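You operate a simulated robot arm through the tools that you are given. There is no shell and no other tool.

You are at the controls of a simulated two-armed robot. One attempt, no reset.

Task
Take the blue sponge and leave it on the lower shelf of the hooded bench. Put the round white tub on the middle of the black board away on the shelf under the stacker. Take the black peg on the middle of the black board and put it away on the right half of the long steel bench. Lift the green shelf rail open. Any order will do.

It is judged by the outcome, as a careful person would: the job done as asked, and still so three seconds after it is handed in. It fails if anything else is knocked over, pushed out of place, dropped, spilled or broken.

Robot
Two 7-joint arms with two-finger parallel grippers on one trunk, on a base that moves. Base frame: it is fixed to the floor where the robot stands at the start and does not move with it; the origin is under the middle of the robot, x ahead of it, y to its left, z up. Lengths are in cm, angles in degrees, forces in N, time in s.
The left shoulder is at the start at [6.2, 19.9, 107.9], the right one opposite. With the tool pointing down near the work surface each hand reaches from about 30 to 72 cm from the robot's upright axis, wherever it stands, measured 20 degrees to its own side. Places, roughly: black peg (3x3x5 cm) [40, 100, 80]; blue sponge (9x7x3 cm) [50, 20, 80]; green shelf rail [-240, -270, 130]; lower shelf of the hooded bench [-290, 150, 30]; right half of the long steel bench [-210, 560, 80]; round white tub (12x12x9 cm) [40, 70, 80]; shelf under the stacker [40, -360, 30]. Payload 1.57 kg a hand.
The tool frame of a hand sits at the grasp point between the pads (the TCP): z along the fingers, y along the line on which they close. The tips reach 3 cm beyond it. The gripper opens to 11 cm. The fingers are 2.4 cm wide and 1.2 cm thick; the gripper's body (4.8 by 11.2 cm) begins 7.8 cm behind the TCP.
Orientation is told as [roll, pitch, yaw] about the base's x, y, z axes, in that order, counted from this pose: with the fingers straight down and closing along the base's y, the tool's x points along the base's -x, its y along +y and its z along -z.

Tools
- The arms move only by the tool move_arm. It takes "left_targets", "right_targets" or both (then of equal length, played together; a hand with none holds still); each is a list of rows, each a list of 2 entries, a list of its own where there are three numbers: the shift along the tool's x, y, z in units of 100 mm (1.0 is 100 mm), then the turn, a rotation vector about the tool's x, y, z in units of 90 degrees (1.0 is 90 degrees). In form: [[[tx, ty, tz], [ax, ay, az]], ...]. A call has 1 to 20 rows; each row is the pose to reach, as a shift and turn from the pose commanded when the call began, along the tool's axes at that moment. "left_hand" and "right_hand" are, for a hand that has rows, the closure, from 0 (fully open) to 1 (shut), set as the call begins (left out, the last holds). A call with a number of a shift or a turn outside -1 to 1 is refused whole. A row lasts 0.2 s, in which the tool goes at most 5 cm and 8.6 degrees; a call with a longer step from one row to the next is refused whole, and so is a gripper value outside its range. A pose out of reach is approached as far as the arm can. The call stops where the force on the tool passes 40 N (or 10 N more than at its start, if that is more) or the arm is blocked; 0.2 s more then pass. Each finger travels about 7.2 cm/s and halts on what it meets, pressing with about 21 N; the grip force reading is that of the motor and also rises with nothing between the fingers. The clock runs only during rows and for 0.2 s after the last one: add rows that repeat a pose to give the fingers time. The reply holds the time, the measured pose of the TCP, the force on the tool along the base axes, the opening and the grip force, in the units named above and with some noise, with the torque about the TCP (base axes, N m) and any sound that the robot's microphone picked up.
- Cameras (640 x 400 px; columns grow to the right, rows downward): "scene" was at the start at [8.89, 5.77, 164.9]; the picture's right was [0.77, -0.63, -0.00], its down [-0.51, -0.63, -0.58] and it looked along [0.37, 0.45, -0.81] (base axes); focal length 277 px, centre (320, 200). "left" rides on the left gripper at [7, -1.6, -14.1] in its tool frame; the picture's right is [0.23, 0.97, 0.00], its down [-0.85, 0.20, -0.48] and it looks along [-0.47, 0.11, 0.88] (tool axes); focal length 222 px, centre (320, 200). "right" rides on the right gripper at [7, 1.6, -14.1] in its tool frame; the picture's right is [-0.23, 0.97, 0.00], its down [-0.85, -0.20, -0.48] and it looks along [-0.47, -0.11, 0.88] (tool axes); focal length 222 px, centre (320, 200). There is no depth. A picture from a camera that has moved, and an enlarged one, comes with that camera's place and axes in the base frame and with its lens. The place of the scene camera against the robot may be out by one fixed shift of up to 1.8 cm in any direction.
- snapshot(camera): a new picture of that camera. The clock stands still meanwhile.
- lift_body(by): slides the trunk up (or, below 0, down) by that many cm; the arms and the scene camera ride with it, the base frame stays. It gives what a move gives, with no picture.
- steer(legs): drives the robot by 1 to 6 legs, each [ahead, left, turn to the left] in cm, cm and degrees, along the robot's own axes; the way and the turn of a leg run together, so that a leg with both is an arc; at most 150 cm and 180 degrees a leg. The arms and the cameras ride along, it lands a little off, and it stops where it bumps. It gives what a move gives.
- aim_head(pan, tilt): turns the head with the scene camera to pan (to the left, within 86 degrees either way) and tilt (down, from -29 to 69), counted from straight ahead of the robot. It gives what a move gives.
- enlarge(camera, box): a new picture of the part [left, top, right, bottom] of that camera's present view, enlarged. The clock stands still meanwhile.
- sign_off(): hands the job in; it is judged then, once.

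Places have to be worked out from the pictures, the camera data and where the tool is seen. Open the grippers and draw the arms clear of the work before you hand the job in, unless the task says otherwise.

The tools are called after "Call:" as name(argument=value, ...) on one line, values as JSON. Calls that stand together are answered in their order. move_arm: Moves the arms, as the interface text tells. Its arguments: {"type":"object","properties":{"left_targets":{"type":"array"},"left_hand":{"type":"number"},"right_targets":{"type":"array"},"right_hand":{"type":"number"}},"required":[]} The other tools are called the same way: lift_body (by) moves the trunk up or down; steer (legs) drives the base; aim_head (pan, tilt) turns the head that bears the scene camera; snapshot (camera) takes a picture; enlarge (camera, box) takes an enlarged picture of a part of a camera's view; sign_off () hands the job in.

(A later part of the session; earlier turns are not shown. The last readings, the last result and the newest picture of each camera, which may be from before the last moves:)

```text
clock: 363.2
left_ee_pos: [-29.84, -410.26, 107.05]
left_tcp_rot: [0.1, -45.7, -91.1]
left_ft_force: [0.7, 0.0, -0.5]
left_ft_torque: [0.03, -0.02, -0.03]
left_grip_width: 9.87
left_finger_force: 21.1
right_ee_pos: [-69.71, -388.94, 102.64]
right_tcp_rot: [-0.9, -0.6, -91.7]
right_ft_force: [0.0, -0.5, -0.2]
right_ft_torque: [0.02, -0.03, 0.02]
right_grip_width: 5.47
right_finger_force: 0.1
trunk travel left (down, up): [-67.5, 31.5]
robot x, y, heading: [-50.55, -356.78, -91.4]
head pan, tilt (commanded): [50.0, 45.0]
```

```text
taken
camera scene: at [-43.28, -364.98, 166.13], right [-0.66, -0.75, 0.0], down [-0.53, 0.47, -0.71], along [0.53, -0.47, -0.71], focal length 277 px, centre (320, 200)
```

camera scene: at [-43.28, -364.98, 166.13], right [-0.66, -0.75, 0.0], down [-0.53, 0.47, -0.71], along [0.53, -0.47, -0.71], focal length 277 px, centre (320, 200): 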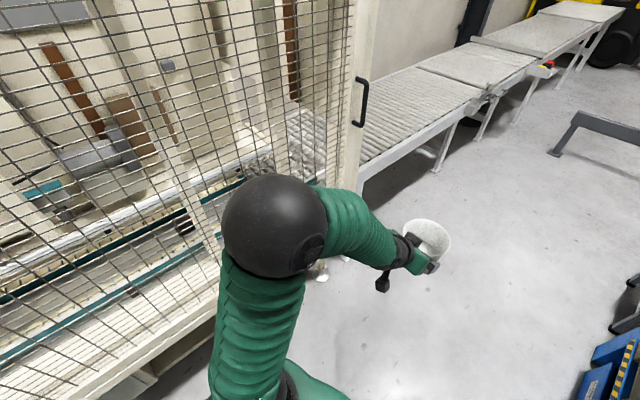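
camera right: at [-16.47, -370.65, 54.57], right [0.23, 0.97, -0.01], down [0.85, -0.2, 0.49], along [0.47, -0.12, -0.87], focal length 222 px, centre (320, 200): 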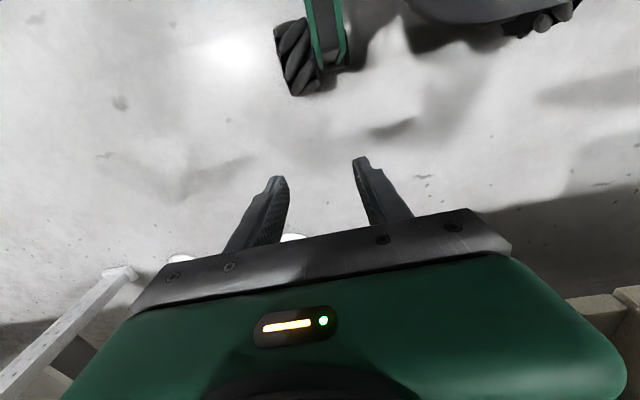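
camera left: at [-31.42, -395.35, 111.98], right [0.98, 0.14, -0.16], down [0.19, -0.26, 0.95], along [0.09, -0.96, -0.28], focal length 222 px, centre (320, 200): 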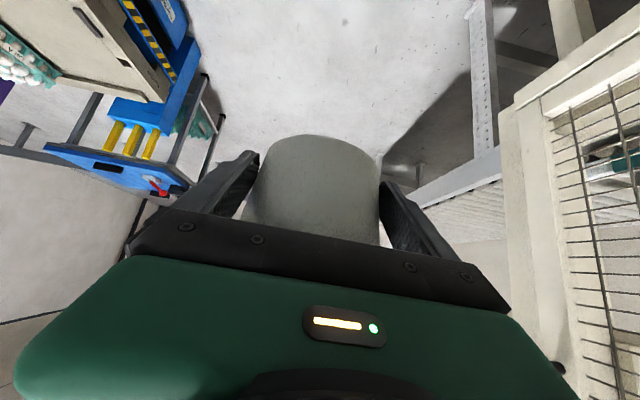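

The tub still sits well. I shift a bit toward the stacker (away from the cart panel) and to y≈−367, then lower the trunk.

Call:
steer(legs=[[10.5, 6.5, 1.5]])

Call:
lift_body(by=-35)

Call:
lift_body(by=-31)

Call:
snapshot(camera="left")

Call:
aim_head(pan=40, tilt=40)

Call:
snapshot(camera="scene")

```text
clock: 364.5
left_ee_pos: [-23.64, -419.87, 107.42]
left_tcp_rot: [1.1, -45.8, -90.7]
left_ft_force: [-1.5, 0.1, -0.5]
left_ft_torque: [0.06, -0.08, 0.03]
left_grip_width: 9.9
left_finger_force: 21.5
right_ee_pos: [-63.89, -399.56, 102.43]
right_tcp_rot: [-0.2, -0.8, -90.2]
right_ft_force: [-0.8, 0.4, 0.5]
right_ft_torque: [0.01, -0.14, -0.02]
right_grip_width: 5.51
right_finger_force: 0.0
trunk travel left (down, up): [-67.5, 31.5]
robot x, y, heading: [-43.85, -366.32, -89.9]
head pan, tilt (commanded): [50.0, 45.0]
```

```text
clock: 367.9
left_ee_pos: [-22.38, -420.1, 72.08]
left_tcp_rot: [0.0, -45.7, -89.8]
left_ft_force: [0.0, 0.2, -0.4]
left_ft_torque: [0.06, -0.05, 0.0]
left_grip_width: 9.89
left_finger_force: 20.7
right_ee_pos: [-62.64, -399.72, 67.69]
right_tcp_rot: [-0.9, -0.6, -90.4]
right_ft_force: [-0.7, -0.3, -0.7]
right_ft_torque: [-0.02, 0.0, 0.02]
right_grip_width: 5.5
right_finger_force: 0.1
trunk travel left (down, up): [-32.5, 66.5]
robot x, y, heading: [-44.47, -366.68, -89.6]
head pan, tilt (commanded): [50.0, 45.0]
```

```text
clock: 371.0
left_ee_pos: [-22.43, -419.9, 41.1]
left_tcp_rot: [0.2, -45.8, -89.8]
left_ft_force: [0.3, 0.0, 0.0]
left_ft_torque: [0.03, 0.0, 0.02]
left_grip_width: 9.88
left_finger_force: 21.2
right_ee_pos: [-62.74, -399.72, 36.66]
right_tcp_rot: [-0.9, -0.6, -90.3]
right_ft_force: [0.3, -0.1, -0.2]
right_ft_torque: [0.0, 0.02, 0.0]
right_grip_width: 5.5
right_finger_force: 0.0
trunk travel left (down, up): [-1.5, 97.5]
robot x, y, heading: [-44.19, -366.85, -90.1]
head pan, tilt (commanded): [50.0, 45.0]
```

```text
taken
camera left: at [-24.26, -405.1, 45.99], right [0.97, 0.16, -0.16], down [0.2, -0.25, 0.95], along [0.11, -0.95, -0.28], focal length 222 px, centre (320, 200)
```

left: 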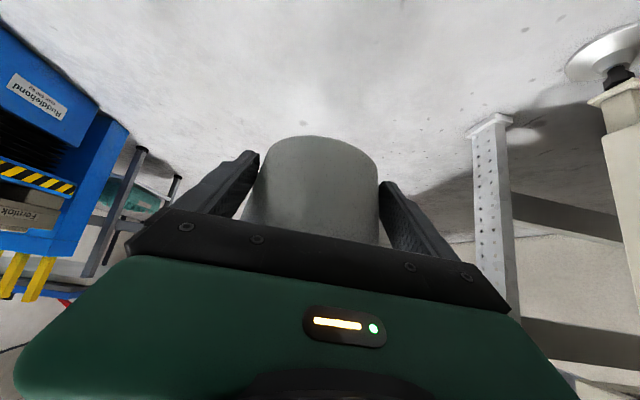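

```text
clock: 371.7
left_ee_pos: [-22.31, -419.99, 41.11]
left_tcp_rot: [0.1, -45.6, -89.8]
left_ft_force: [0.0, -0.2, 0.4]
left_ft_torque: [0.0, -0.01, -0.02]
left_grip_width: 9.91
left_finger_force: 20.6
right_ee_pos: [-62.69, -399.78, 36.67]
right_tcp_rot: [-0.9, -0.6, -90.3]
right_ft_force: [0.8, -0.3, -0.9]
right_ft_torque: [-0.02, 0.0, 0.0]
right_grip_width: 5.48
right_finger_force: 0.1
trunk travel left (down, up): [-1.5, 97.5]
robot x, y, heading: [-44.16, -366.82, -89.8]
head pan, tilt (commanded): [40.0, 40.0]
```

```text
taken
camera scene: at [-37.59, -376.28, 100.85], right [-0.77, -0.64, 0.0], down [-0.41, 0.49, -0.77], along [0.49, -0.59, -0.64], focal length 277 px, centre (320, 200)
```

scene: 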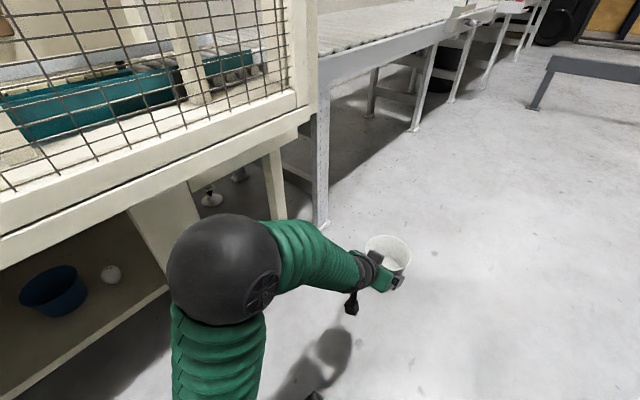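

All clear below the beam. I now turn to face the shelf.

Call:
steer(legs=[[0, 0, 45]])

Call:
steer(legs=[[0, 0, 45]])

Call:
aim_head(pan=0, tilt=42)

Call:
snapshot(camera="scene")

Call:
snapshot(camera="left")

```text
clock: 374.1
left_ee_pos: [8.99, -389.45, 41.04]
left_tcp_rot: [0.0, -45.7, -45.2]
left_ft_force: [0.3, -0.1, -0.5]
left_ft_torque: [0.0, 0.03, -0.02]
left_grip_width: 9.87
left_finger_force: 20.8
right_ee_pos: [-34.03, -403.12, 36.67]
right_tcp_rot: [-0.9, -0.5, -45.7]
right_ft_force: [0.1, -0.2, -0.7]
right_ft_torque: [0.0, 0.01, 0.02]
right_grip_width: 5.53
right_finger_force: 0.0
trunk travel left (down, up): [-1.5, 97.5]
robot x, y, heading: [-43.98, -366.43, -45.5]
head pan, tilt (commanded): [40.0, 40.0]
```

```text
clock: 376.6
left_ee_pos: [9.42, -344.69, 41.22]
left_tcp_rot: [0.0, -45.7, 0.2]
left_ft_force: [-0.3, -0.3, 0.6]
left_ft_torque: [-0.06, 0.05, 0.0]
left_grip_width: 9.86
left_finger_force: 20.4
right_ee_pos: [-10.85, -385.05, 36.74]
right_tcp_rot: [-0.9, -0.6, -0.4]
right_ft_force: [-0.2, 0.2, 0.1]
right_ft_torque: [0.0, -0.01, 0.01]
right_grip_width: 5.48
right_finger_force: 0.0
trunk travel left (down, up): [-1.5, 97.5]
robot x, y, heading: [-44.05, -366.19, 0.1]
head pan, tilt (commanded): [40.0, 40.0]
```

```text
clock: 377.7
left_ee_pos: [9.41, -344.68, 41.13]
left_tcp_rot: [0.1, -45.9, 0.2]
left_ft_force: [0.8, -0.4, -0.8]
left_ft_torque: [-0.01, 0.06, 0.01]
left_grip_width: 9.87
left_finger_force: 21.1
right_ee_pos: [-10.88, -384.91, 36.68]
right_tcp_rot: [-0.9, -0.7, -0.3]
right_ft_force: [0.2, 0.5, -0.7]
right_ft_torque: [0.0, 0.04, 0.01]
right_grip_width: 5.49
right_finger_force: 0.1
trunk travel left (down, up): [-1.5, 97.5]
robot x, y, heading: [-44.03, -365.86, -0.1]
head pan, tilt (commanded): [0.0, 42.0]
```

```text
taken
camera scene: at [-31.55, -366.58, 100.56], right [0.0, -1.0, 0.0], down [-0.67, 0.0, -0.74], along [0.74, 0.0, -0.67], focal length 277 px, centre (320, 200)
```

scene: 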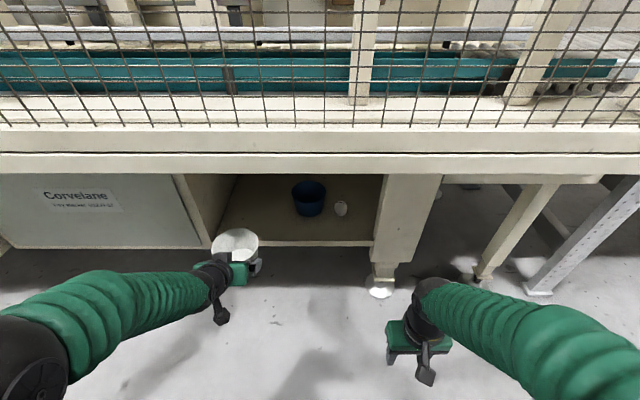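

```text
taken
camera left: at [-5.8, -346.53, 46.03], right [-0.16, 0.97, -0.16], down [0.25, 0.2, 0.95], along [0.95, 0.11, -0.28], focal length 222 px, centre (320, 200)
```

left: 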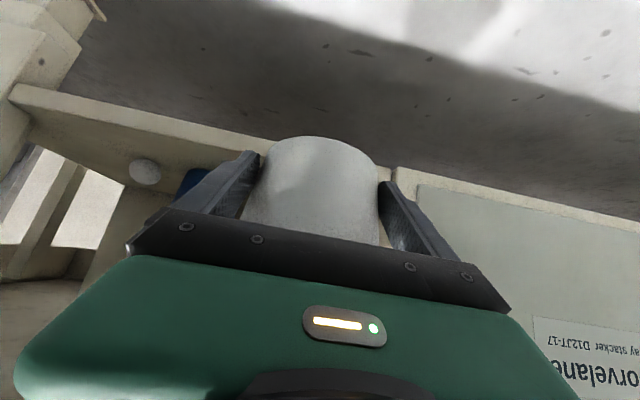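

Tub is in line with the free left part of the shelf (y≈−344.7). I start extending forward and slightly down, checking as I go.

Call:
move_arm(left_targets=[[[-0.21, 0, 0.36], [0, 0, 0]], [[-0.41, 0, 0.71], [0, 0, 0]]])

Call:
snapshot(camera="left")

Call:
enlarge(camera="scene", box=[160, 160, 400, 310])

```text
clock: 378.3
left_ee_pos: [17.56, -345.04, 38.7]
left_tcp_rot: [0.1, -45.8, 0.2]
left_ft_force: [0.0, 0.1, -0.1]
left_ft_torque: [0.02, 0.05, 0.03]
left_grip_width: 9.85
left_finger_force: 21.5
right_ee_pos: [-10.99, -385.05, 36.73]
right_tcp_rot: [-0.9, -0.8, -0.3]
right_ft_force: [0.6, -0.6, -0.4]
right_ft_torque: [0.02, -0.02, 0.04]
right_grip_width: 5.51
right_finger_force: 0.1
trunk travel left (down, up): [-1.5, 97.5]
robot x, y, heading: [-43.94, -366.18, -0.1]
head pan, tilt (commanded): [0.0, 42.0]
```

```text
taken
camera left: at [2.26, -346.82, 43.58], right [-0.16, 0.97, -0.16], down [0.25, 0.2, 0.95], along [0.95, 0.11, -0.28], focal length 222 px, centre (320, 200)
```

left: 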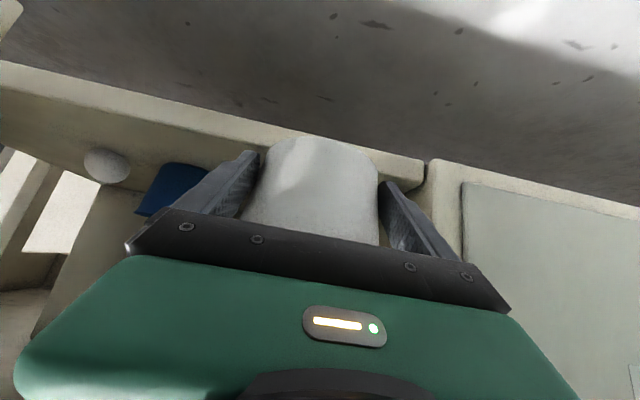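

```text
2.67 times, centred on (280, 235) of scene
camera zoom: at [-31.52, -366.58, 100.55], right [0.0, -1.0, 0.0], down [-0.67, 0.0, -0.74], along [0.74, 0.0, -0.67], focal length 738 px, centre (427, 107)
```

zoom: 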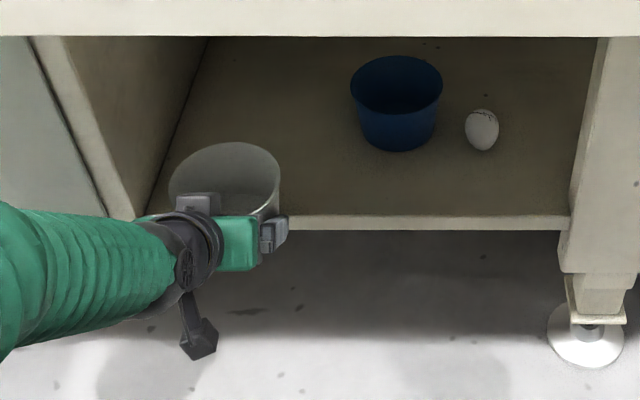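

Shelf top is about z 31, edge x≈25.7. I continue in with the tub bottom ~2.5 cm above it.

Call:
move_arm(left_targets=[[[-0.24, 0, 0.33], [0, 0, 0]], [[-0.47, 0, 0.66], [0, 0, 0]]])

Call:
snapshot(camera="left")

Call:
enlarge(camera="scene", box=[160, 160, 400, 310])

```text
clock: 378.9
left_ee_pos: [25.39, -344.78, 37.85]
left_tcp_rot: [0.0, -45.8, 0.2]
left_ft_force: [0.1, 0.0, 0.5]
left_ft_torque: [0.0, 0.04, -0.02]
left_grip_width: 9.84
left_finger_force: 21.4
right_ee_pos: [-10.95, -385.03, 36.78]
right_tcp_rot: [-0.9, -0.8, -0.2]
right_ft_force: [-0.2, 0.6, -0.1]
right_ft_torque: [-0.01, -0.03, -0.01]
right_grip_width: 5.5
right_finger_force: 0.0
trunk travel left (down, up): [-1.5, 97.5]
robot x, y, heading: [-43.95, -366.0, -0.1]
head pan, tilt (commanded): [0.0, 42.0]
```

```text
taken
camera left: at [10.17, -346.56, 42.81], right [-0.16, 0.97, -0.16], down [0.25, 0.2, 0.95], along [0.95, 0.11, -0.28], focal length 222 px, centre (320, 200)
```

left: 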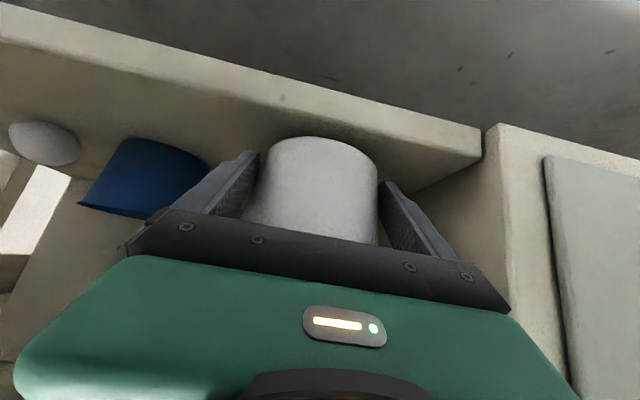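

```text
2.67 times, centred on (280, 235) of scene
camera zoom: at [-31.49, -366.58, 100.55], right [0.0, -1.0, 0.0], down [-0.67, 0.0, -0.74], along [0.74, 0.0, -0.67], focal length 738 px, centre (427, 107)
```

zoom: 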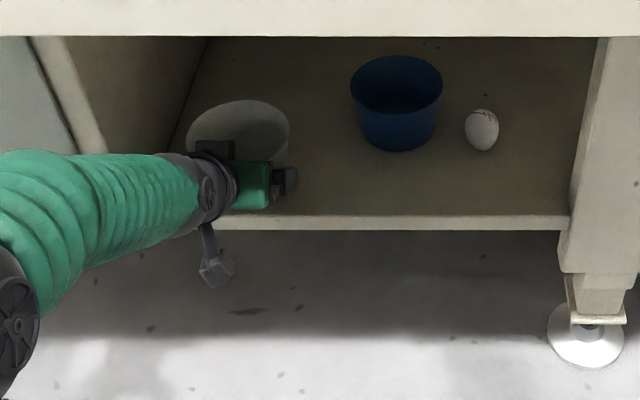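

Call:
move_arm(left_targets=[[[-0.18, 0, 0.22], [0, 0, 0]], [[-0.35, 0, 0.43], [0, 0, 0]], [[-0.53, 0, 0.64], [0, 0, 0]]])

Call:
snapshot(camera="left")

Call:
snapshot(camera="scene")

```text
clock: 379.7
left_ee_pos: [33.84, -344.81, 37.25]
left_tcp_rot: [0.1, -45.8, 0.2]
left_ft_force: [0.1, -0.2, -0.6]
left_ft_torque: [-0.01, 0.0, -0.03]
left_grip_width: 9.83
left_finger_force: 21.1
right_ee_pos: [-10.82, -385.11, 36.77]
right_tcp_rot: [-0.9, -0.8, -0.3]
right_ft_force: [0.1, 0.7, -0.1]
right_ft_torque: [0.02, -0.01, 0.01]
right_grip_width: 5.49
right_finger_force: 0.0
trunk travel left (down, up): [-1.5, 97.5]
robot x, y, heading: [-44.09, -366.72, 0.0]
head pan, tilt (commanded): [0.0, 42.0]
```

```text
taken
camera left: at [18.56, -346.54, 42.1], right [-0.16, 0.97, -0.16], down [0.25, 0.2, 0.95], along [0.95, 0.11, -0.28], focal length 222 px, centre (320, 200)
```

left: 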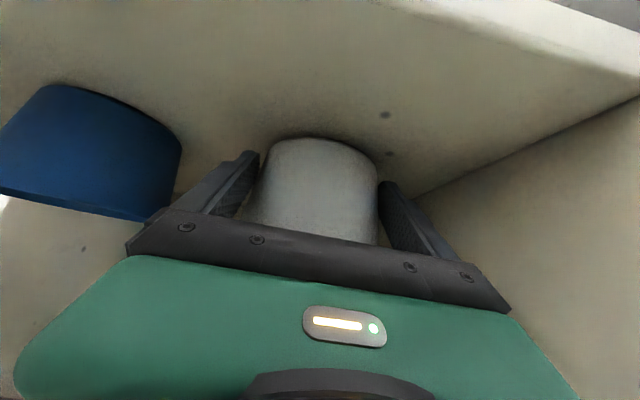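

```text
taken
camera scene: at [-31.47, -366.58, 100.55], right [0.0, -1.0, 0.0], down [-0.67, 0.0, -0.74], along [0.74, 0.0, -0.67], focal length 277 px, centre (320, 200)
```

scene: 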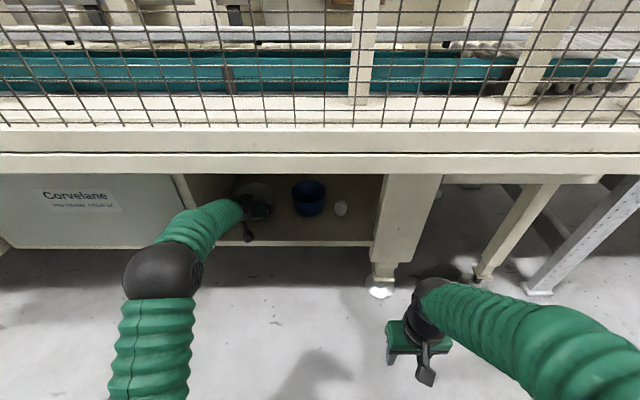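

The tub is fully over the shelf. I lower it in small steps until it touches.

Call:
move_arm(left_targets=[[[0.036, 0, 0.035], [0, 0, 0]], [[0.072, 0, 0.07], [0, 0, 0]], [[0.1, 0, 0.098], [0, 0, 0]]])

Call:
move_arm(left_targets=[[[0.014, 0, 0.014], [0, 0, 0]], [[0.028, 0, 0.028], [0, 0, 0]]])

Call:
snapshot(camera="left")

```text
clock: 380.5
left_ee_pos: [33.69, -344.67, 36.16]
left_tcp_rot: [0.0, -46.1, 0.2]
left_ft_force: [-1.5, 0.9, 10.8]
left_ft_torque: [-0.09, -0.23, -0.07]
left_grip_width: 9.78
left_finger_force: 20.5
right_ee_pos: [-11.01, -385.02, 36.81]
right_tcp_rot: [-0.9, -0.7, -0.3]
right_ft_force: [0.2, 0.8, 0.8]
right_ft_torque: [0.0, -0.01, -0.02]
right_grip_width: 5.52
right_finger_force: 0.1
trunk travel left (down, up): [-1.5, 97.5]
robot x, y, heading: [-44.23, -366.4, -0.2]
head pan, tilt (commanded): [0.0, 42.0]
```

```text
clock: 381.1
left_ee_pos: [33.58, -344.83, 35.95]
left_tcp_rot: [0.2, -46.3, 0.2]
left_ft_force: [-5.7, 3.4, 24.1]
left_ft_torque: [-0.73, 0.06, -0.23]
left_grip_width: 9.69
left_finger_force: 20.7
right_ee_pos: [-10.99, -385.07, 36.87]
right_tcp_rot: [-0.8, -0.9, -0.2]
right_ft_force: [0.5, 0.6, 0.1]
right_ft_torque: [-0.02, 0.03, 0.0]
right_grip_width: 5.51
right_finger_force: 0.1
trunk travel left (down, up): [-1.5, 97.5]
robot x, y, heading: [-43.47, -366.61, -0.1]
head pan, tilt (commanded): [0.0, 42.0]
```

```text
taken
camera left: at [18.43, -346.52, 40.72], right [-0.16, 0.97, -0.16], down [0.24, 0.2, 0.95], along [0.96, 0.11, -0.27], focal length 222 px, centre (320, 200)
```

left: 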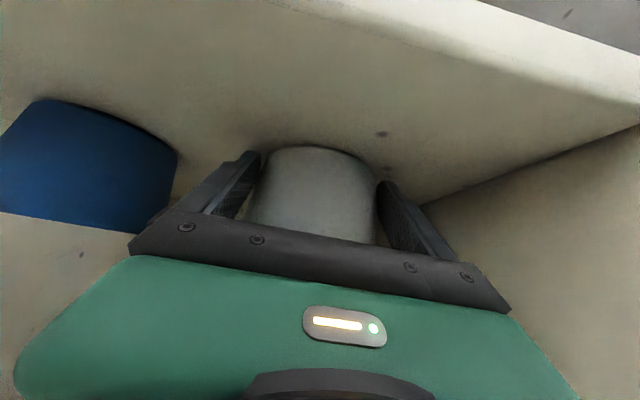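

Firm contact on the shelf (24 N). I relax the press slightly and open the gripper.

Call:
move_arm(left_targets=[[[-0.03, 0, -0.03], [0, 0, 0]], [[-0.03, 0, -0.03], [0, 0, 0]]])

Call:
move_arm(left_targets=[[[0, 0, 0], [0, 0, 0]], [[0, 0, 0], [0, 0, 0]], [[0, 0, 0], [0, 0, 0]]], left_hand=0)

Call:
snapshot(camera="left")

```text
clock: 381.7
left_ee_pos: [33.67, -344.75, 35.89]
left_tcp_rot: [0.1, -45.8, 0.1]
left_ft_force: [3.4, 3.6, 13.5]
left_ft_torque: [-0.37, -0.61, 0.26]
left_grip_width: 9.68
left_finger_force: 20.7
right_ee_pos: [-11.04, -385.08, 36.72]
right_tcp_rot: [-0.9, -0.7, -0.4]
right_ft_force: [0.9, 0.2, 0.4]
right_ft_torque: [-0.02, -0.02, -0.02]
right_grip_width: 5.51
right_finger_force: 0.1
trunk travel left (down, up): [-1.5, 97.5]
robot x, y, heading: [-43.48, -366.72, 0.1]
head pan, tilt (commanded): [0.0, 42.0]
```

```text
clock: 382.5
left_ee_pos: [33.61, -344.69, 35.86]
left_tcp_rot: [0.0, -45.9, 0.3]
left_ft_force: [-0.5, 10.9, 14.4]
left_ft_torque: [-0.41, -0.21, 0.13]
left_grip_width: 10.04
left_finger_force: 0.0
right_ee_pos: [-10.81, -385.09, 36.79]
right_tcp_rot: [-1.0, -0.9, -0.4]
right_ft_force: [0.4, 0.5, 1.3]
right_ft_torque: [-0.02, -0.04, -0.02]
right_grip_width: 5.51
right_finger_force: 0.0
trunk travel left (down, up): [-1.5, 97.5]
robot x, y, heading: [-43.77, -365.99, 0.1]
head pan, tilt (commanded): [0.0, 42.0]
```

```text
taken
camera left: at [18.43, -346.43, 40.83], right [-0.16, 0.97, -0.16], down [0.25, 0.2, 0.95], along [0.95, 0.11, -0.28], focal length 222 px, centre (320, 200)
```

left: 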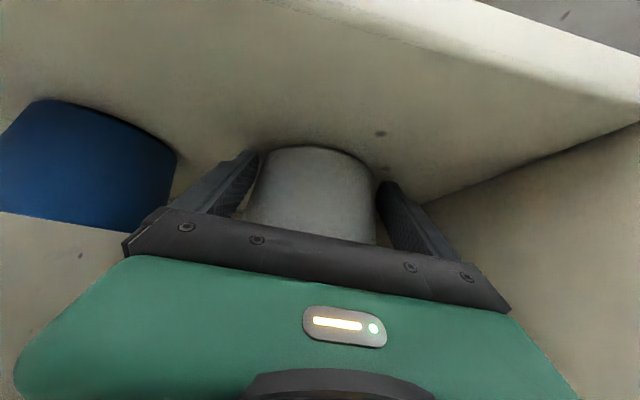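

A fingertip rests on the shelf, holding the opening back. I raise 0.5 cm to free it.

Call:
move_arm(left_targets=[[[-0.02, 0, -0.02], [0, 0, 0]], [[-0.04, 0, -0.04], [0, 0, 0]], [[-0.04, 0, -0.04], [0, 0, 0]]])

Call:
snapshot(camera="left")

```text
clock: 383.3
left_ee_pos: [33.67, -344.76, 36.25]
left_tcp_rot: [0.1, -45.7, 0.1]
left_ft_force: [-0.1, 0.4, -0.7]
left_ft_torque: [-0.03, 0.02, 0.0]
left_grip_width: 11.01
left_finger_force: 0.1
right_ee_pos: [-10.91, -385.06, 36.63]
right_tcp_rot: [-0.9, -0.7, -0.3]
right_ft_force: [-0.3, -0.5, -0.1]
right_ft_torque: [-0.03, -0.01, 0.01]
right_grip_width: 5.5
right_finger_force: 0.2
trunk travel left (down, up): [-1.5, 97.5]
robot x, y, heading: [-43.8, -366.42, 0.1]
head pan, tilt (commanded): [0.0, 42.0]
```

```text
taken
camera left: at [18.53, -346.54, 41.26], right [-0.16, 0.97, -0.16], down [0.25, 0.2, 0.95], along [0.95, 0.11, -0.28], focal length 222 px, centre (320, 200)
```

left: 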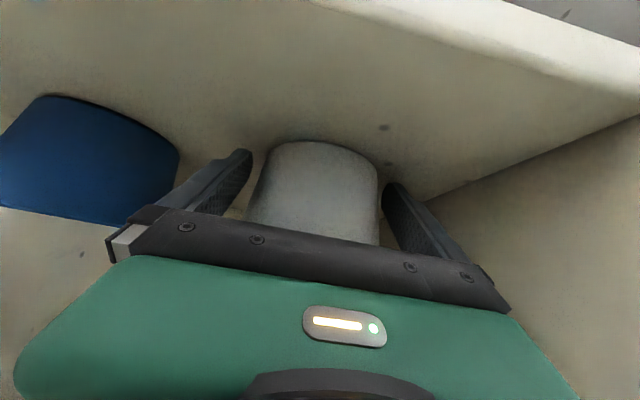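

Tub is free and standing. I retreat along the finger axis, then straight back out of the niche.

Call:
move_arm(left_targets=[[[0, 0, -0.15], [0, 0, 0]], [[0, 0, -0.35], [0, 0, 0]], [[0, 0, -0.6], [0, 0, 0]]])

Call:
move_arm(left_targets=[[[0.23, 0, -0.24], [0, 0, 0]], [[0.46, 0, -0.48], [0, 0, 0]], [[0.7, 0, -0.72], [0, 0, 0]]])

Call:
snapshot(camera="left")

Call:
snapshot(camera="scene")

```text
clock: 384.1
left_ee_pos: [29.2, -344.85, 40.6]
left_tcp_rot: [-0.1, -45.8, 0.2]
left_ft_force: [0.7, 0.2, -0.6]
left_ft_torque: [0.01, -0.02, 0.0]
left_grip_width: 11.01
left_finger_force: 0.0
right_ee_pos: [-10.93, -385.0, 36.73]
right_tcp_rot: [-0.8, -0.7, -0.3]
right_ft_force: [0.4, 0.6, 0.2]
right_ft_torque: [-0.02, 0.01, 0.01]
right_grip_width: 5.49
right_finger_force: 0.0
trunk travel left (down, up): [-1.5, 97.5]
robot x, y, heading: [-44.01, -366.33, 0.1]
head pan, tilt (commanded): [0.0, 42.0]
```

```text
clock: 384.9
left_ee_pos: [19.1, -344.63, 40.42]
left_tcp_rot: [0.2, -45.8, 0.1]
left_ft_force: [-0.7, -0.4, -1.5]
left_ft_torque: [0.0, 0.0, -0.01]
left_grip_width: 11.0
left_finger_force: 0.1
right_ee_pos: [-10.9, -385.07, 36.73]
right_tcp_rot: [-1.1, -0.6, -0.2]
right_ft_force: [0.2, -0.1, -0.4]
right_ft_torque: [0.0, -0.01, 0.03]
right_grip_width: 5.51
right_finger_force: 0.1
trunk travel left (down, up): [-1.5, 97.5]
robot x, y, heading: [-44.11, -366.84, 0.2]
head pan, tilt (commanded): [0.0, 42.0]
```

```text
taken
camera left: at [3.87, -346.39, 45.32], right [-0.16, 0.97, -0.16], down [0.25, 0.2, 0.95], along [0.95, 0.11, -0.28], focal length 222 px, centre (320, 200)
```

left: 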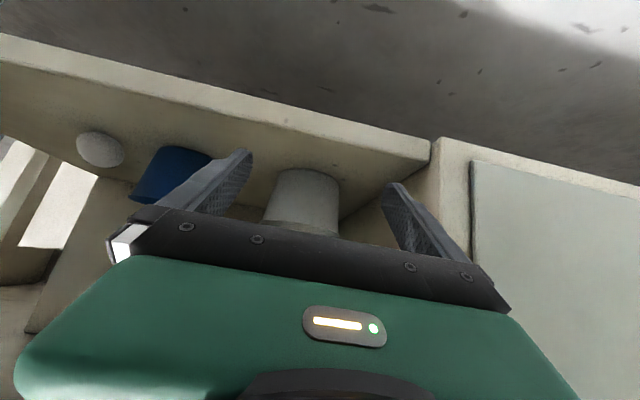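

```text
taken
camera scene: at [-31.53, -366.6, 100.56], right [0.0, -1.0, 0.0], down [-0.67, 0.0, -0.74], along [0.74, 0.0, -0.67], focal length 277 px, centre (320, 200)
```

scene: 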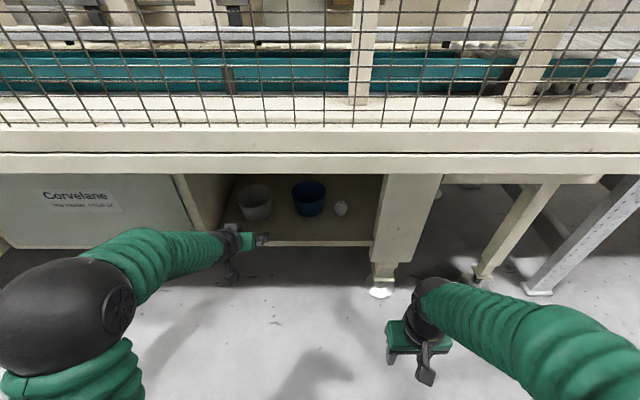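

The white tub is standing on the stacker shelf next to the blue pot. I retract the hand and turn north, then raise the trunk and fold the arm.

Call:
move_arm(left_targets=[[[0.21, 0, -0.21], [0, 0, 0]], [[0.42, 0, -0.43], [0, 0, 0]], [[0.63, 0, -0.645], [0, 0, 0]]])

Call:
enlarge(camera="scene", box=[180, 160, 400, 290])

Call:
steer(legs=[[0, 0, 45], [0, 0, 45]])

Call:
lift_body(by=40)

Call:
lift_body(by=26)

```text
clock: 385.7
left_ee_pos: [10.28, -344.69, 40.48]
left_tcp_rot: [0.0, -45.8, 0.2]
left_ft_force: [0.8, -0.8, 0.3]
left_ft_torque: [0.02, 0.02, -0.01]
left_grip_width: 10.99
left_finger_force: 0.1
right_ee_pos: [-10.94, -385.02, 36.71]
right_tcp_rot: [-0.8, -0.6, -0.4]
right_ft_force: [0.2, 0.5, -0.3]
right_ft_torque: [0.02, -0.01, 0.01]
right_grip_width: 5.54
right_finger_force: 0.1
trunk travel left (down, up): [-1.5, 97.5]
robot x, y, heading: [-43.99, -366.41, 0.2]
head pan, tilt (commanded): [0.0, 42.0]
```

```text
2.91 times, centred on (290, 225) of scene
camera zoom: at [-31.56, -366.6, 100.56], right [0.0, -1.0, 0.0], down [-0.67, 0.0, -0.74], along [0.74, 0.0, -0.67], focal length 805 px, centre (407, 127)
```

zoom: 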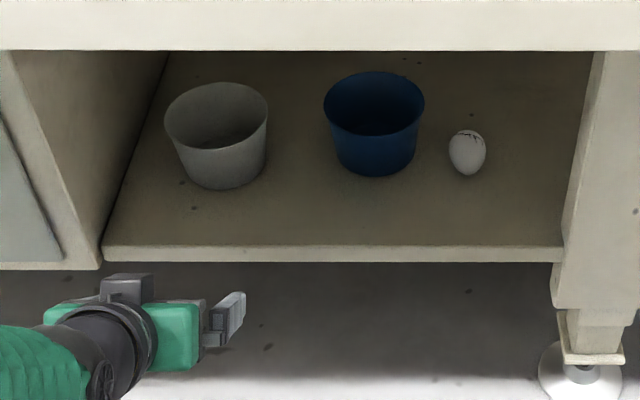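

```text
clock: 390.2
left_ee_pos: [-65.77, -312.16, 40.57]
left_tcp_rot: [0.2, -45.9, 90.1]
left_ft_force: [0.0, 0.0, 0.6]
left_ft_torque: [0.01, 0.02, 0.03]
left_grip_width: 11.03
left_finger_force: 0.1
right_ee_pos: [-25.53, -333.24, 36.71]
right_tcp_rot: [-0.9, -0.7, 89.8]
right_ft_force: [0.0, -0.5, 0.0]
right_ft_torque: [-0.05, 0.06, 0.0]
right_grip_width: 5.5
right_finger_force: 0.0
trunk travel left (down, up): [-1.5, 97.5]
robot x, y, heading: [-43.95, -366.46, 89.7]
head pan, tilt (commanded): [0.0, 42.0]
```

```text
clock: 394.0
left_ee_pos: [-65.75, -312.06, 80.6]
left_tcp_rot: [0.1, -45.7, 90.1]
left_ft_force: [0.1, 0.2, 0.4]
left_ft_torque: [0.01, 0.02, 0.01]
left_grip_width: 10.97
left_finger_force: 0.1
right_ee_pos: [-25.56, -333.2, 76.76]
right_tcp_rot: [-0.9, -0.8, 89.6]
right_ft_force: [-0.2, -0.2, 0.3]
right_ft_torque: [-0.01, 0.0, 0.0]
right_grip_width: 5.48
right_finger_force: 0.1
trunk travel left (down, up): [-41.5, 57.5]
robot x, y, heading: [-44.05, -366.41, 90.0]
head pan, tilt (commanded): [0.0, 42.0]
```

```text
clock: 396.7
left_ee_pos: [-65.79, -311.93, 106.51]
left_tcp_rot: [0.0, -45.8, 90.1]
left_ft_force: [-0.1, -0.1, -0.1]
left_ft_torque: [-0.01, -0.01, -0.01]
left_grip_width: 11.01
left_finger_force: 0.0
right_ee_pos: [-25.62, -333.21, 102.74]
right_tcp_rot: [-0.9, -0.7, 89.7]
right_ft_force: [0.5, 0.0, -0.2]
right_ft_torque: [0.02, -0.03, 0.02]
right_grip_width: 5.51
right_finger_force: 0.1
trunk travel left (down, up): [-67.5, 31.5]
robot x, y, heading: [-43.99, -366.16, 89.6]
head pan, tilt (commanded): [0.0, 42.0]
```

Tub confirmed in place. I fold the left hand to vertical and inward for the drive north.

Call:
move_arm(left_targets=[[[0, -0.07, -0.1], [0, 0.083, 0]], [[0, -0.13, -0.2], [0, 0.167, 0]], [[0, -0.2, -0.3], [0, 0.25, 0]], [[0, -0.27, -0.4], [0, 0.333, 0]], [[0, -0.33, -0.5], [0, 0.417, 0]], [[0, -0.4, -0.6], [0, 0.5, 0]]])

Call:
move_arm(left_targets=[[[0.33, 0, 0], [0, 0, 0]], [[0.67, 0, 0], [0, 0, 0]], [[1.0, 0, 0], [0, 0, 0]]])

Call:
steer(legs=[[115, 0, 0], [115, 0, 0]])

Call:
aim_head(pan=0, tilt=30)

Call:
snapshot(camera="scene")

```text
clock: 398.1
left_ee_pos: [-61.69, -316.02, 110.72]
left_tcp_rot: [0.2, -0.7, 90.2]
left_ft_force: [-0.1, -0.4, -0.9]
left_ft_torque: [0.0, 0.03, 0.0]
left_grip_width: 11.0
left_finger_force: 0.0
right_ee_pos: [-25.39, -333.16, 102.7]
right_tcp_rot: [-0.9, -0.6, 89.7]
right_ft_force: [0.1, 0.2, 0.4]
right_ft_torque: [-0.02, -0.03, -0.03]
right_grip_width: 5.48
right_finger_force: 0.1
trunk travel left (down, up): [-67.5, 31.5]
robot x, y, heading: [-44.29, -366.5, 90.2]
head pan, tilt (commanded): [0.0, 42.0]
```

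```text
clock: 398.9
left_ee_pos: [-61.78, -326.28, 110.88]
left_tcp_rot: [0.1, -1.0, 90.2]
left_ft_force: [0.5, 0.6, 0.9]
left_ft_torque: [0.02, 0.0, 0.02]
left_grip_width: 11.01
left_finger_force: 0.0
right_ee_pos: [-25.44, -333.34, 102.82]
right_tcp_rot: [-0.9, -0.7, 89.7]
right_ft_force: [0.5, -0.5, -0.1]
right_ft_torque: [0.04, 0.0, 0.02]
right_grip_width: 5.49
right_finger_force: 0.0
trunk travel left (down, up): [-67.5, 31.5]
robot x, y, heading: [-44.16, -366.28, 89.8]
head pan, tilt (commanded): [0.0, 42.0]
```

```text
clock: 410.2
left_ee_pos: [-65.72, -97.17, 110.9]
left_tcp_rot: [-0.1, -0.8, 90.2]
left_ft_force: [-0.1, -0.1, 1.1]
left_ft_torque: [0.02, -0.01, 0.0]
left_grip_width: 11.01
left_finger_force: 0.0
right_ee_pos: [-29.24, -104.06, 102.75]
right_tcp_rot: [-0.9, -0.7, 89.7]
right_ft_force: [0.2, 0.0, -1.1]
right_ft_torque: [-0.03, 0.02, 0.02]
right_grip_width: 5.53
right_finger_force: 0.0
trunk travel left (down, up): [-67.5, 31.5]
robot x, y, heading: [-47.9, -137.28, 90.1]
head pan, tilt (commanded): [0.0, 42.0]
```

```text
clock: 410.9
left_ee_pos: [-65.65, -97.09, 111.0]
left_tcp_rot: [0.0, -0.8, 90.3]
left_ft_force: [0.0, 0.0, -1.1]
left_ft_torque: [0.0, 0.01, 0.0]
left_grip_width: 10.97
left_finger_force: 0.0
right_ee_pos: [-29.3, -103.97, 102.7]
right_tcp_rot: [-0.9, -0.7, 89.8]
right_ft_force: [-0.7, 0.2, -0.9]
right_ft_torque: [-0.01, 0.03, 0.01]
right_grip_width: 5.5
right_finger_force: 0.0
trunk travel left (down, up): [-67.5, 31.5]
robot x, y, heading: [-47.77, -137.53, 89.9]
head pan, tilt (commanded): [0.0, 30.0]
```

```text
taken
camera scene: at [-46.9, -125.05, 168.38], right [1.0, 0.0, 0.0], down [0.0, -0.5, -0.86], along [0.0, 0.86, -0.5], focal length 277 px, centre (320, 200)
```

scene: 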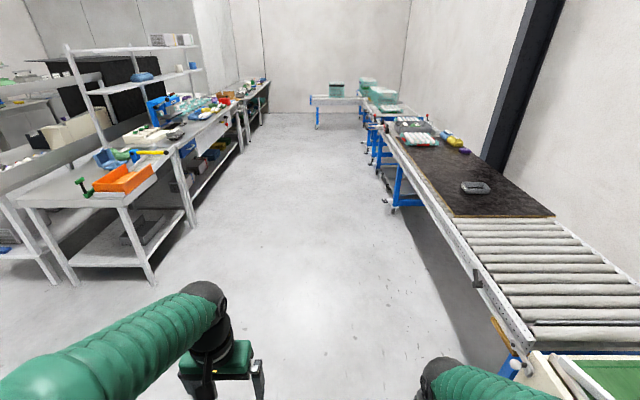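

I go on to y≈−18, turn to face −x, and go through the passage to the back area.

Call:
steer(legs=[[119.5, 0, 0], [0, 0, 90], [75, 0, 0]])

Call:
aim_head(pan=10, tilt=25)

Call:
snapshot(camera="scene")

```text
clock: 424.5
left_ee_pos: [-163.9, -44.08, 110.93]
left_tcp_rot: [0.0, -0.9, -176.0]
left_ft_force: [-0.4, -0.1, 0.8]
left_ft_torque: [0.03, 0.01, -0.01]
left_grip_width: 10.98
left_finger_force: 0.0
right_ee_pos: [-159.4, -7.5, 102.71]
right_tcp_rot: [-0.9, -0.8, -176.5]
right_ft_force: [-0.9, 0.2, 0.4]
right_ft_torque: [-0.01, 0.03, 0.01]
right_grip_width: 5.49
right_finger_force: 0.0
trunk travel left (down, up): [-67.5, 31.5]
robot x, y, heading: [-124.89, -23.43, -176.0]
head pan, tilt (commanded): [0.0, 30.0]
```

```text
clock: 425.2
left_ee_pos: [-163.91, -44.04, 110.93]
left_tcp_rot: [0.0, -0.9, -176.0]
left_ft_force: [0.3, 0.0, -0.5]
left_ft_torque: [0.02, 0.0, -0.01]
left_grip_width: 10.99
left_finger_force: 0.0
right_ee_pos: [-159.54, -7.26, 102.67]
right_tcp_rot: [-0.8, -0.7, -176.5]
right_ft_force: [-0.2, 0.7, -0.8]
right_ft_torque: [-0.01, -0.01, 0.0]
right_grip_width: 5.51
right_finger_force: 0.0
trunk travel left (down, up): [-67.5, 31.5]
robot x, y, heading: [-125.3, -23.29, -176.2]
head pan, tilt (commanded): [10.0, 25.0]
```

```text
taken
camera scene: at [-136.28, -26.22, 169.18], right [-0.24, 0.97, 0.0], down [0.41, 0.1, -0.91], along [-0.88, -0.21, -0.42], focal length 277 px, centre (320, 200)
```

scene: 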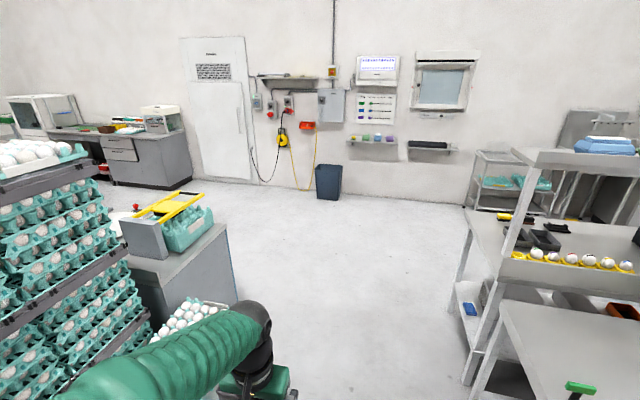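

Call:
steer(legs=[[0, -5, -4], [90, 0, 0], [85, 0, 0]])

Call:
aim_head(pan=60, tilt=20)

Call:
snapshot(camera="scene")

Call:
aim_head(pan=86, tilt=20)

Call:
snapshot(camera="scene")

```text
clock: 434.6
left_ee_pos: [-339.7, -35.75, 111.03]
left_tcp_rot: [0.0, -0.9, -179.8]
left_ft_force: [0.1, -0.4, -0.6]
left_ft_torque: [-0.02, -0.04, 0.03]
left_grip_width: 10.98
left_finger_force: 0.1
right_ee_pos: [-332.79, 0.61, 102.89]
right_tcp_rot: [-0.9, -0.8, 179.9]
right_ft_force: [0.4, -0.4, -0.3]
right_ft_torque: [0.04, -0.05, 0.02]
right_grip_width: 5.5
right_finger_force: 0.1
trunk travel left (down, up): [-67.5, 31.5]
robot x, y, heading: [-299.86, -17.76, -180.0]
head pan, tilt (commanded): [10.0, 25.0]
```

```text
clock: 435.8
left_ee_pos: [-339.86, -35.74, 110.92]
left_tcp_rot: [0.0, -1.0, -179.8]
left_ft_force: [-0.1, 0.2, -0.1]
left_ft_torque: [0.01, 0.01, -0.02]
left_grip_width: 11.02
left_finger_force: 0.1
right_ee_pos: [-332.78, 0.7, 102.74]
right_tcp_rot: [-1.0, -0.7, 179.8]
right_ft_force: [0.4, -0.3, -0.3]
right_ft_torque: [0.02, 0.01, 0.02]
right_grip_width: 5.54
right_finger_force: 0.0
trunk travel left (down, up): [-67.5, 31.5]
robot x, y, heading: [-299.38, -17.81, -179.7]
head pan, tilt (commanded): [60.0, 20.0]
```

```text
taken
camera scene: at [-306.54, -26.16, 170.0], right [-0.87, 0.5, 0.0], down [0.17, 0.3, -0.94], along [-0.47, -0.81, -0.34], focal length 277 px, centre (320, 200)
```

scene: 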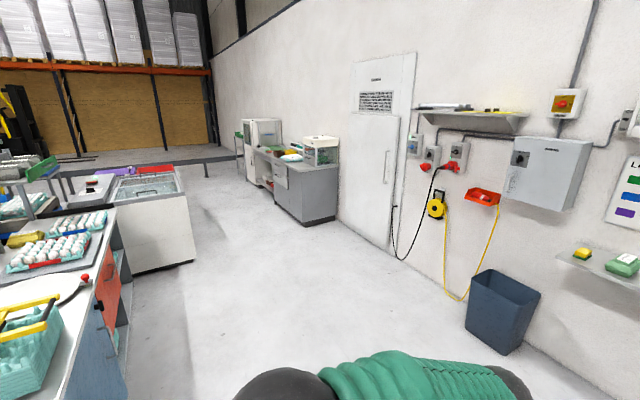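

```text
clock: 436.7
left_ee_pos: [-339.76, -35.73, 111.02]
left_tcp_rot: [0.0, -0.9, -179.7]
left_ft_force: [0.1, -0.6, 0.4]
left_ft_torque: [0.0, 0.04, 0.01]
left_grip_width: 10.99
left_finger_force: 0.2
right_ee_pos: [-332.9, 0.55, 102.77]
right_tcp_rot: [-0.9, -0.6, 179.8]
right_ft_force: [-0.7, -0.7, 0.3]
right_ft_torque: [0.03, 0.02, -0.02]
right_grip_width: 5.49
right_finger_force: 0.2
trunk travel left (down, up): [-67.5, 31.5]
robot x, y, heading: [-299.65, -17.96, -179.9]
head pan, tilt (commanded): [85.9, 20.0]
```

```text
taken
camera scene: at [-302.56, -27.38, 170.01], right [-1.0, 0.07, 0.0], down [0.03, 0.34, -0.94], along [-0.07, -0.94, -0.34], focal length 277 px, centre (320, 200)
```

scene: 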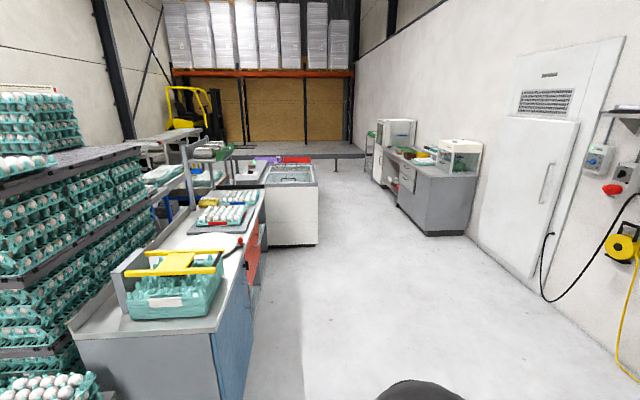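

The counter with the shelf frame is ahead along x≈−272 (front edge), with free floor in front of it. I drive down there at x≈−330.

Call:
steer(legs=[[31, 0, 0], [0, 0, 90], [120, 0, 0], [90, 0, 0]])

Call:
aim_head(pan=65, tilt=20)

Call:
snapshot(camera="scene")

```text
clock: 452.5
left_ee_pos: [-320.7, -266.78, 110.97]
left_tcp_rot: [0.0, -0.9, -92.1]
left_ft_force: [0.3, -0.3, 0.0]
left_ft_torque: [0.04, 0.0, 0.0]
left_grip_width: 11.01
left_finger_force: 0.1
right_ee_pos: [-356.73, -258.28, 102.73]
right_tcp_rot: [-0.9, -0.7, -92.7]
right_ft_force: [0.2, -0.2, -0.3]
right_ft_torque: [-0.01, 0.05, 0.01]
right_grip_width: 5.48
right_finger_force: 0.1
trunk travel left (down, up): [-67.5, 31.5]
robot x, y, heading: [-336.62, -225.95, -92.4]
head pan, tilt (commanded): [85.9, 20.0]
```

```text
clock: 453.3
left_ee_pos: [-320.68, -266.8, 110.83]
left_tcp_rot: [0.0, -0.8, -92.1]
left_ft_force: [-0.2, -1.0, 0.0]
left_ft_torque: [-0.02, 0.02, 0.01]
left_grip_width: 11.02
left_finger_force: 0.1
right_ee_pos: [-356.68, -258.29, 102.72]
right_tcp_rot: [-0.9, -0.8, -92.7]
right_ft_force: [0.2, 0.4, -0.1]
right_ft_torque: [-0.02, 0.01, 0.02]
right_grip_width: 5.51
right_finger_force: 0.0
trunk travel left (down, up): [-67.5, 31.5]
robot x, y, heading: [-336.94, -225.84, -92.6]
head pan, tilt (commanded): [65.0, 20.0]
```

```text
taken
camera scene: at [-327.61, -233.69, 170.0], right [-0.46, -0.89, 0.0], down [-0.3, 0.16, -0.94], along [0.83, -0.43, -0.34], focal length 277 px, centre (320, 200)
```

scene: 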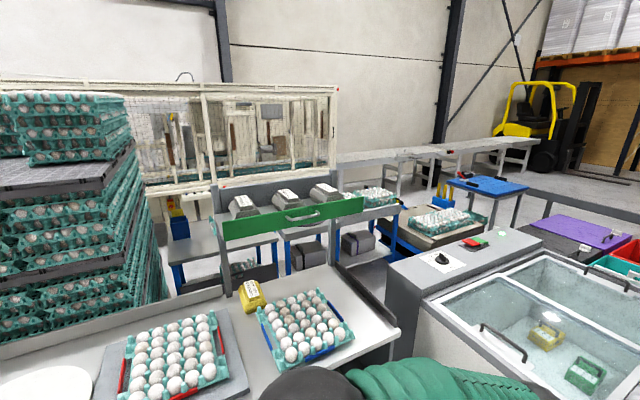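

There is the green shelf rail with a grey handle, in front of three grey cartons on the shelf. I zoom in.

Call:
enlarge(camera="scene", box=[190, 150, 410, 300])

```text
2.67 times, centred on (300, 225) of scene
camera zoom: at [-327.61, -233.69, 170.0], right [-0.46, -0.89, 0.0], down [-0.3, 0.16, -0.94], along [0.83, -0.43, -0.34], focal length 738 px, centre (373, 133)
```

zoom: 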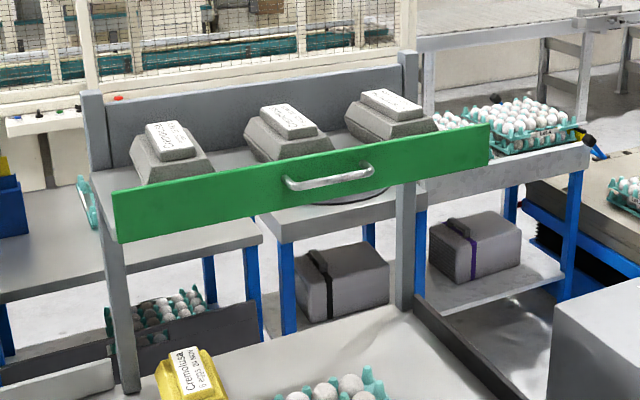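

The rail is at x≈−240, y −243…−300, z 125.5…132, with its handle bar at about [−243.5, −271, 129.4]. I move in front of it (offset so the right hand can reach) and face it.

Call:
steer(legs=[[24, 0, 0], [0, 0, 92.5]])

Call:
aim_head(pan=-18, tilt=22)

Call:
snapshot(camera="scene")

Call:
enlarge(camera="scene", box=[200, 120, 440, 270])

```text
clock: 459.1
left_ee_pos: [-298.17, -231.46, 111.03]
left_tcp_rot: [0.0, -1.0, 1.8]
left_ft_force: [-0.8, -0.4, 0.6]
left_ft_torque: [0.0, -0.03, -0.03]
left_grip_width: 10.99
left_finger_force: 0.1
right_ee_pos: [-304.16, -267.85, 102.82]
right_tcp_rot: [-0.8, -0.8, 1.3]
right_ft_force: [-0.1, -0.1, -0.3]
right_ft_torque: [0.0, 0.04, 0.0]
right_grip_width: 5.49
right_finger_force: 0.1
trunk travel left (down, up): [-67.5, 31.5]
robot x, y, heading: [-337.83, -249.77, 1.6]
head pan, tilt (commanded): [65.0, 20.0]
```

```text
clock: 460.6
left_ee_pos: [-298.24, -231.35, 111.0]
left_tcp_rot: [0.1, -0.9, 1.8]
left_ft_force: [0.1, -1.1, 0.6]
left_ft_torque: [0.01, -0.01, 0.02]
left_grip_width: 11.01
left_finger_force: 0.1
right_ee_pos: [-304.01, -267.85, 102.84]
right_tcp_rot: [-1.0, -0.8, 1.4]
right_ft_force: [-0.6, 0.2, 0.3]
right_ft_torque: [-0.03, 0.04, 0.0]
right_grip_width: 5.49
right_finger_force: 0.1
trunk travel left (down, up): [-67.5, 31.5]
robot x, y, heading: [-337.69, -250.29, 1.8]
head pan, tilt (commanded): [-18.0, 22.0]
```

```text
taken
camera scene: at [-324.55, -252.82, 169.67], right [-0.28, -0.96, 0.0], down [-0.36, 0.11, -0.93], along [0.89, -0.26, -0.38], focal length 277 px, centre (320, 200)
```

scene: 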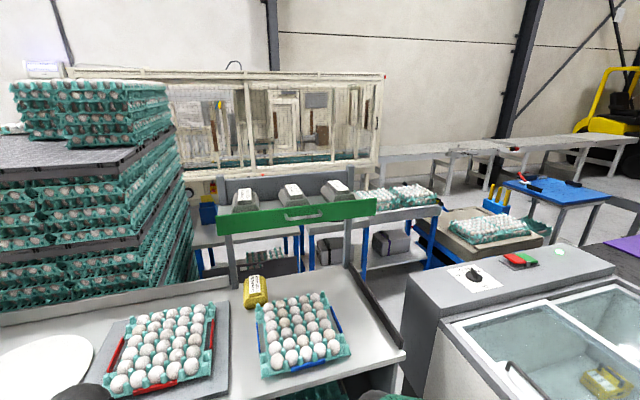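

```text
2.67 times, centred on (320, 195) of scene
camera zoom: at [-324.55, -252.82, 169.67], right [-0.28, -0.96, 0.0], down [-0.36, 0.11, -0.93], along [0.89, -0.26, -0.38], focal length 738 px, centre (320, 213)
```

zoom: 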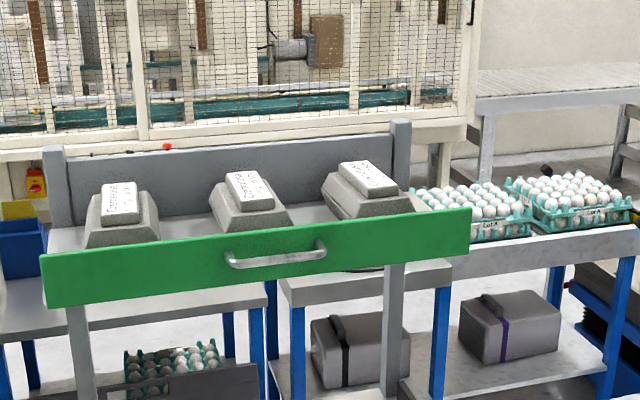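

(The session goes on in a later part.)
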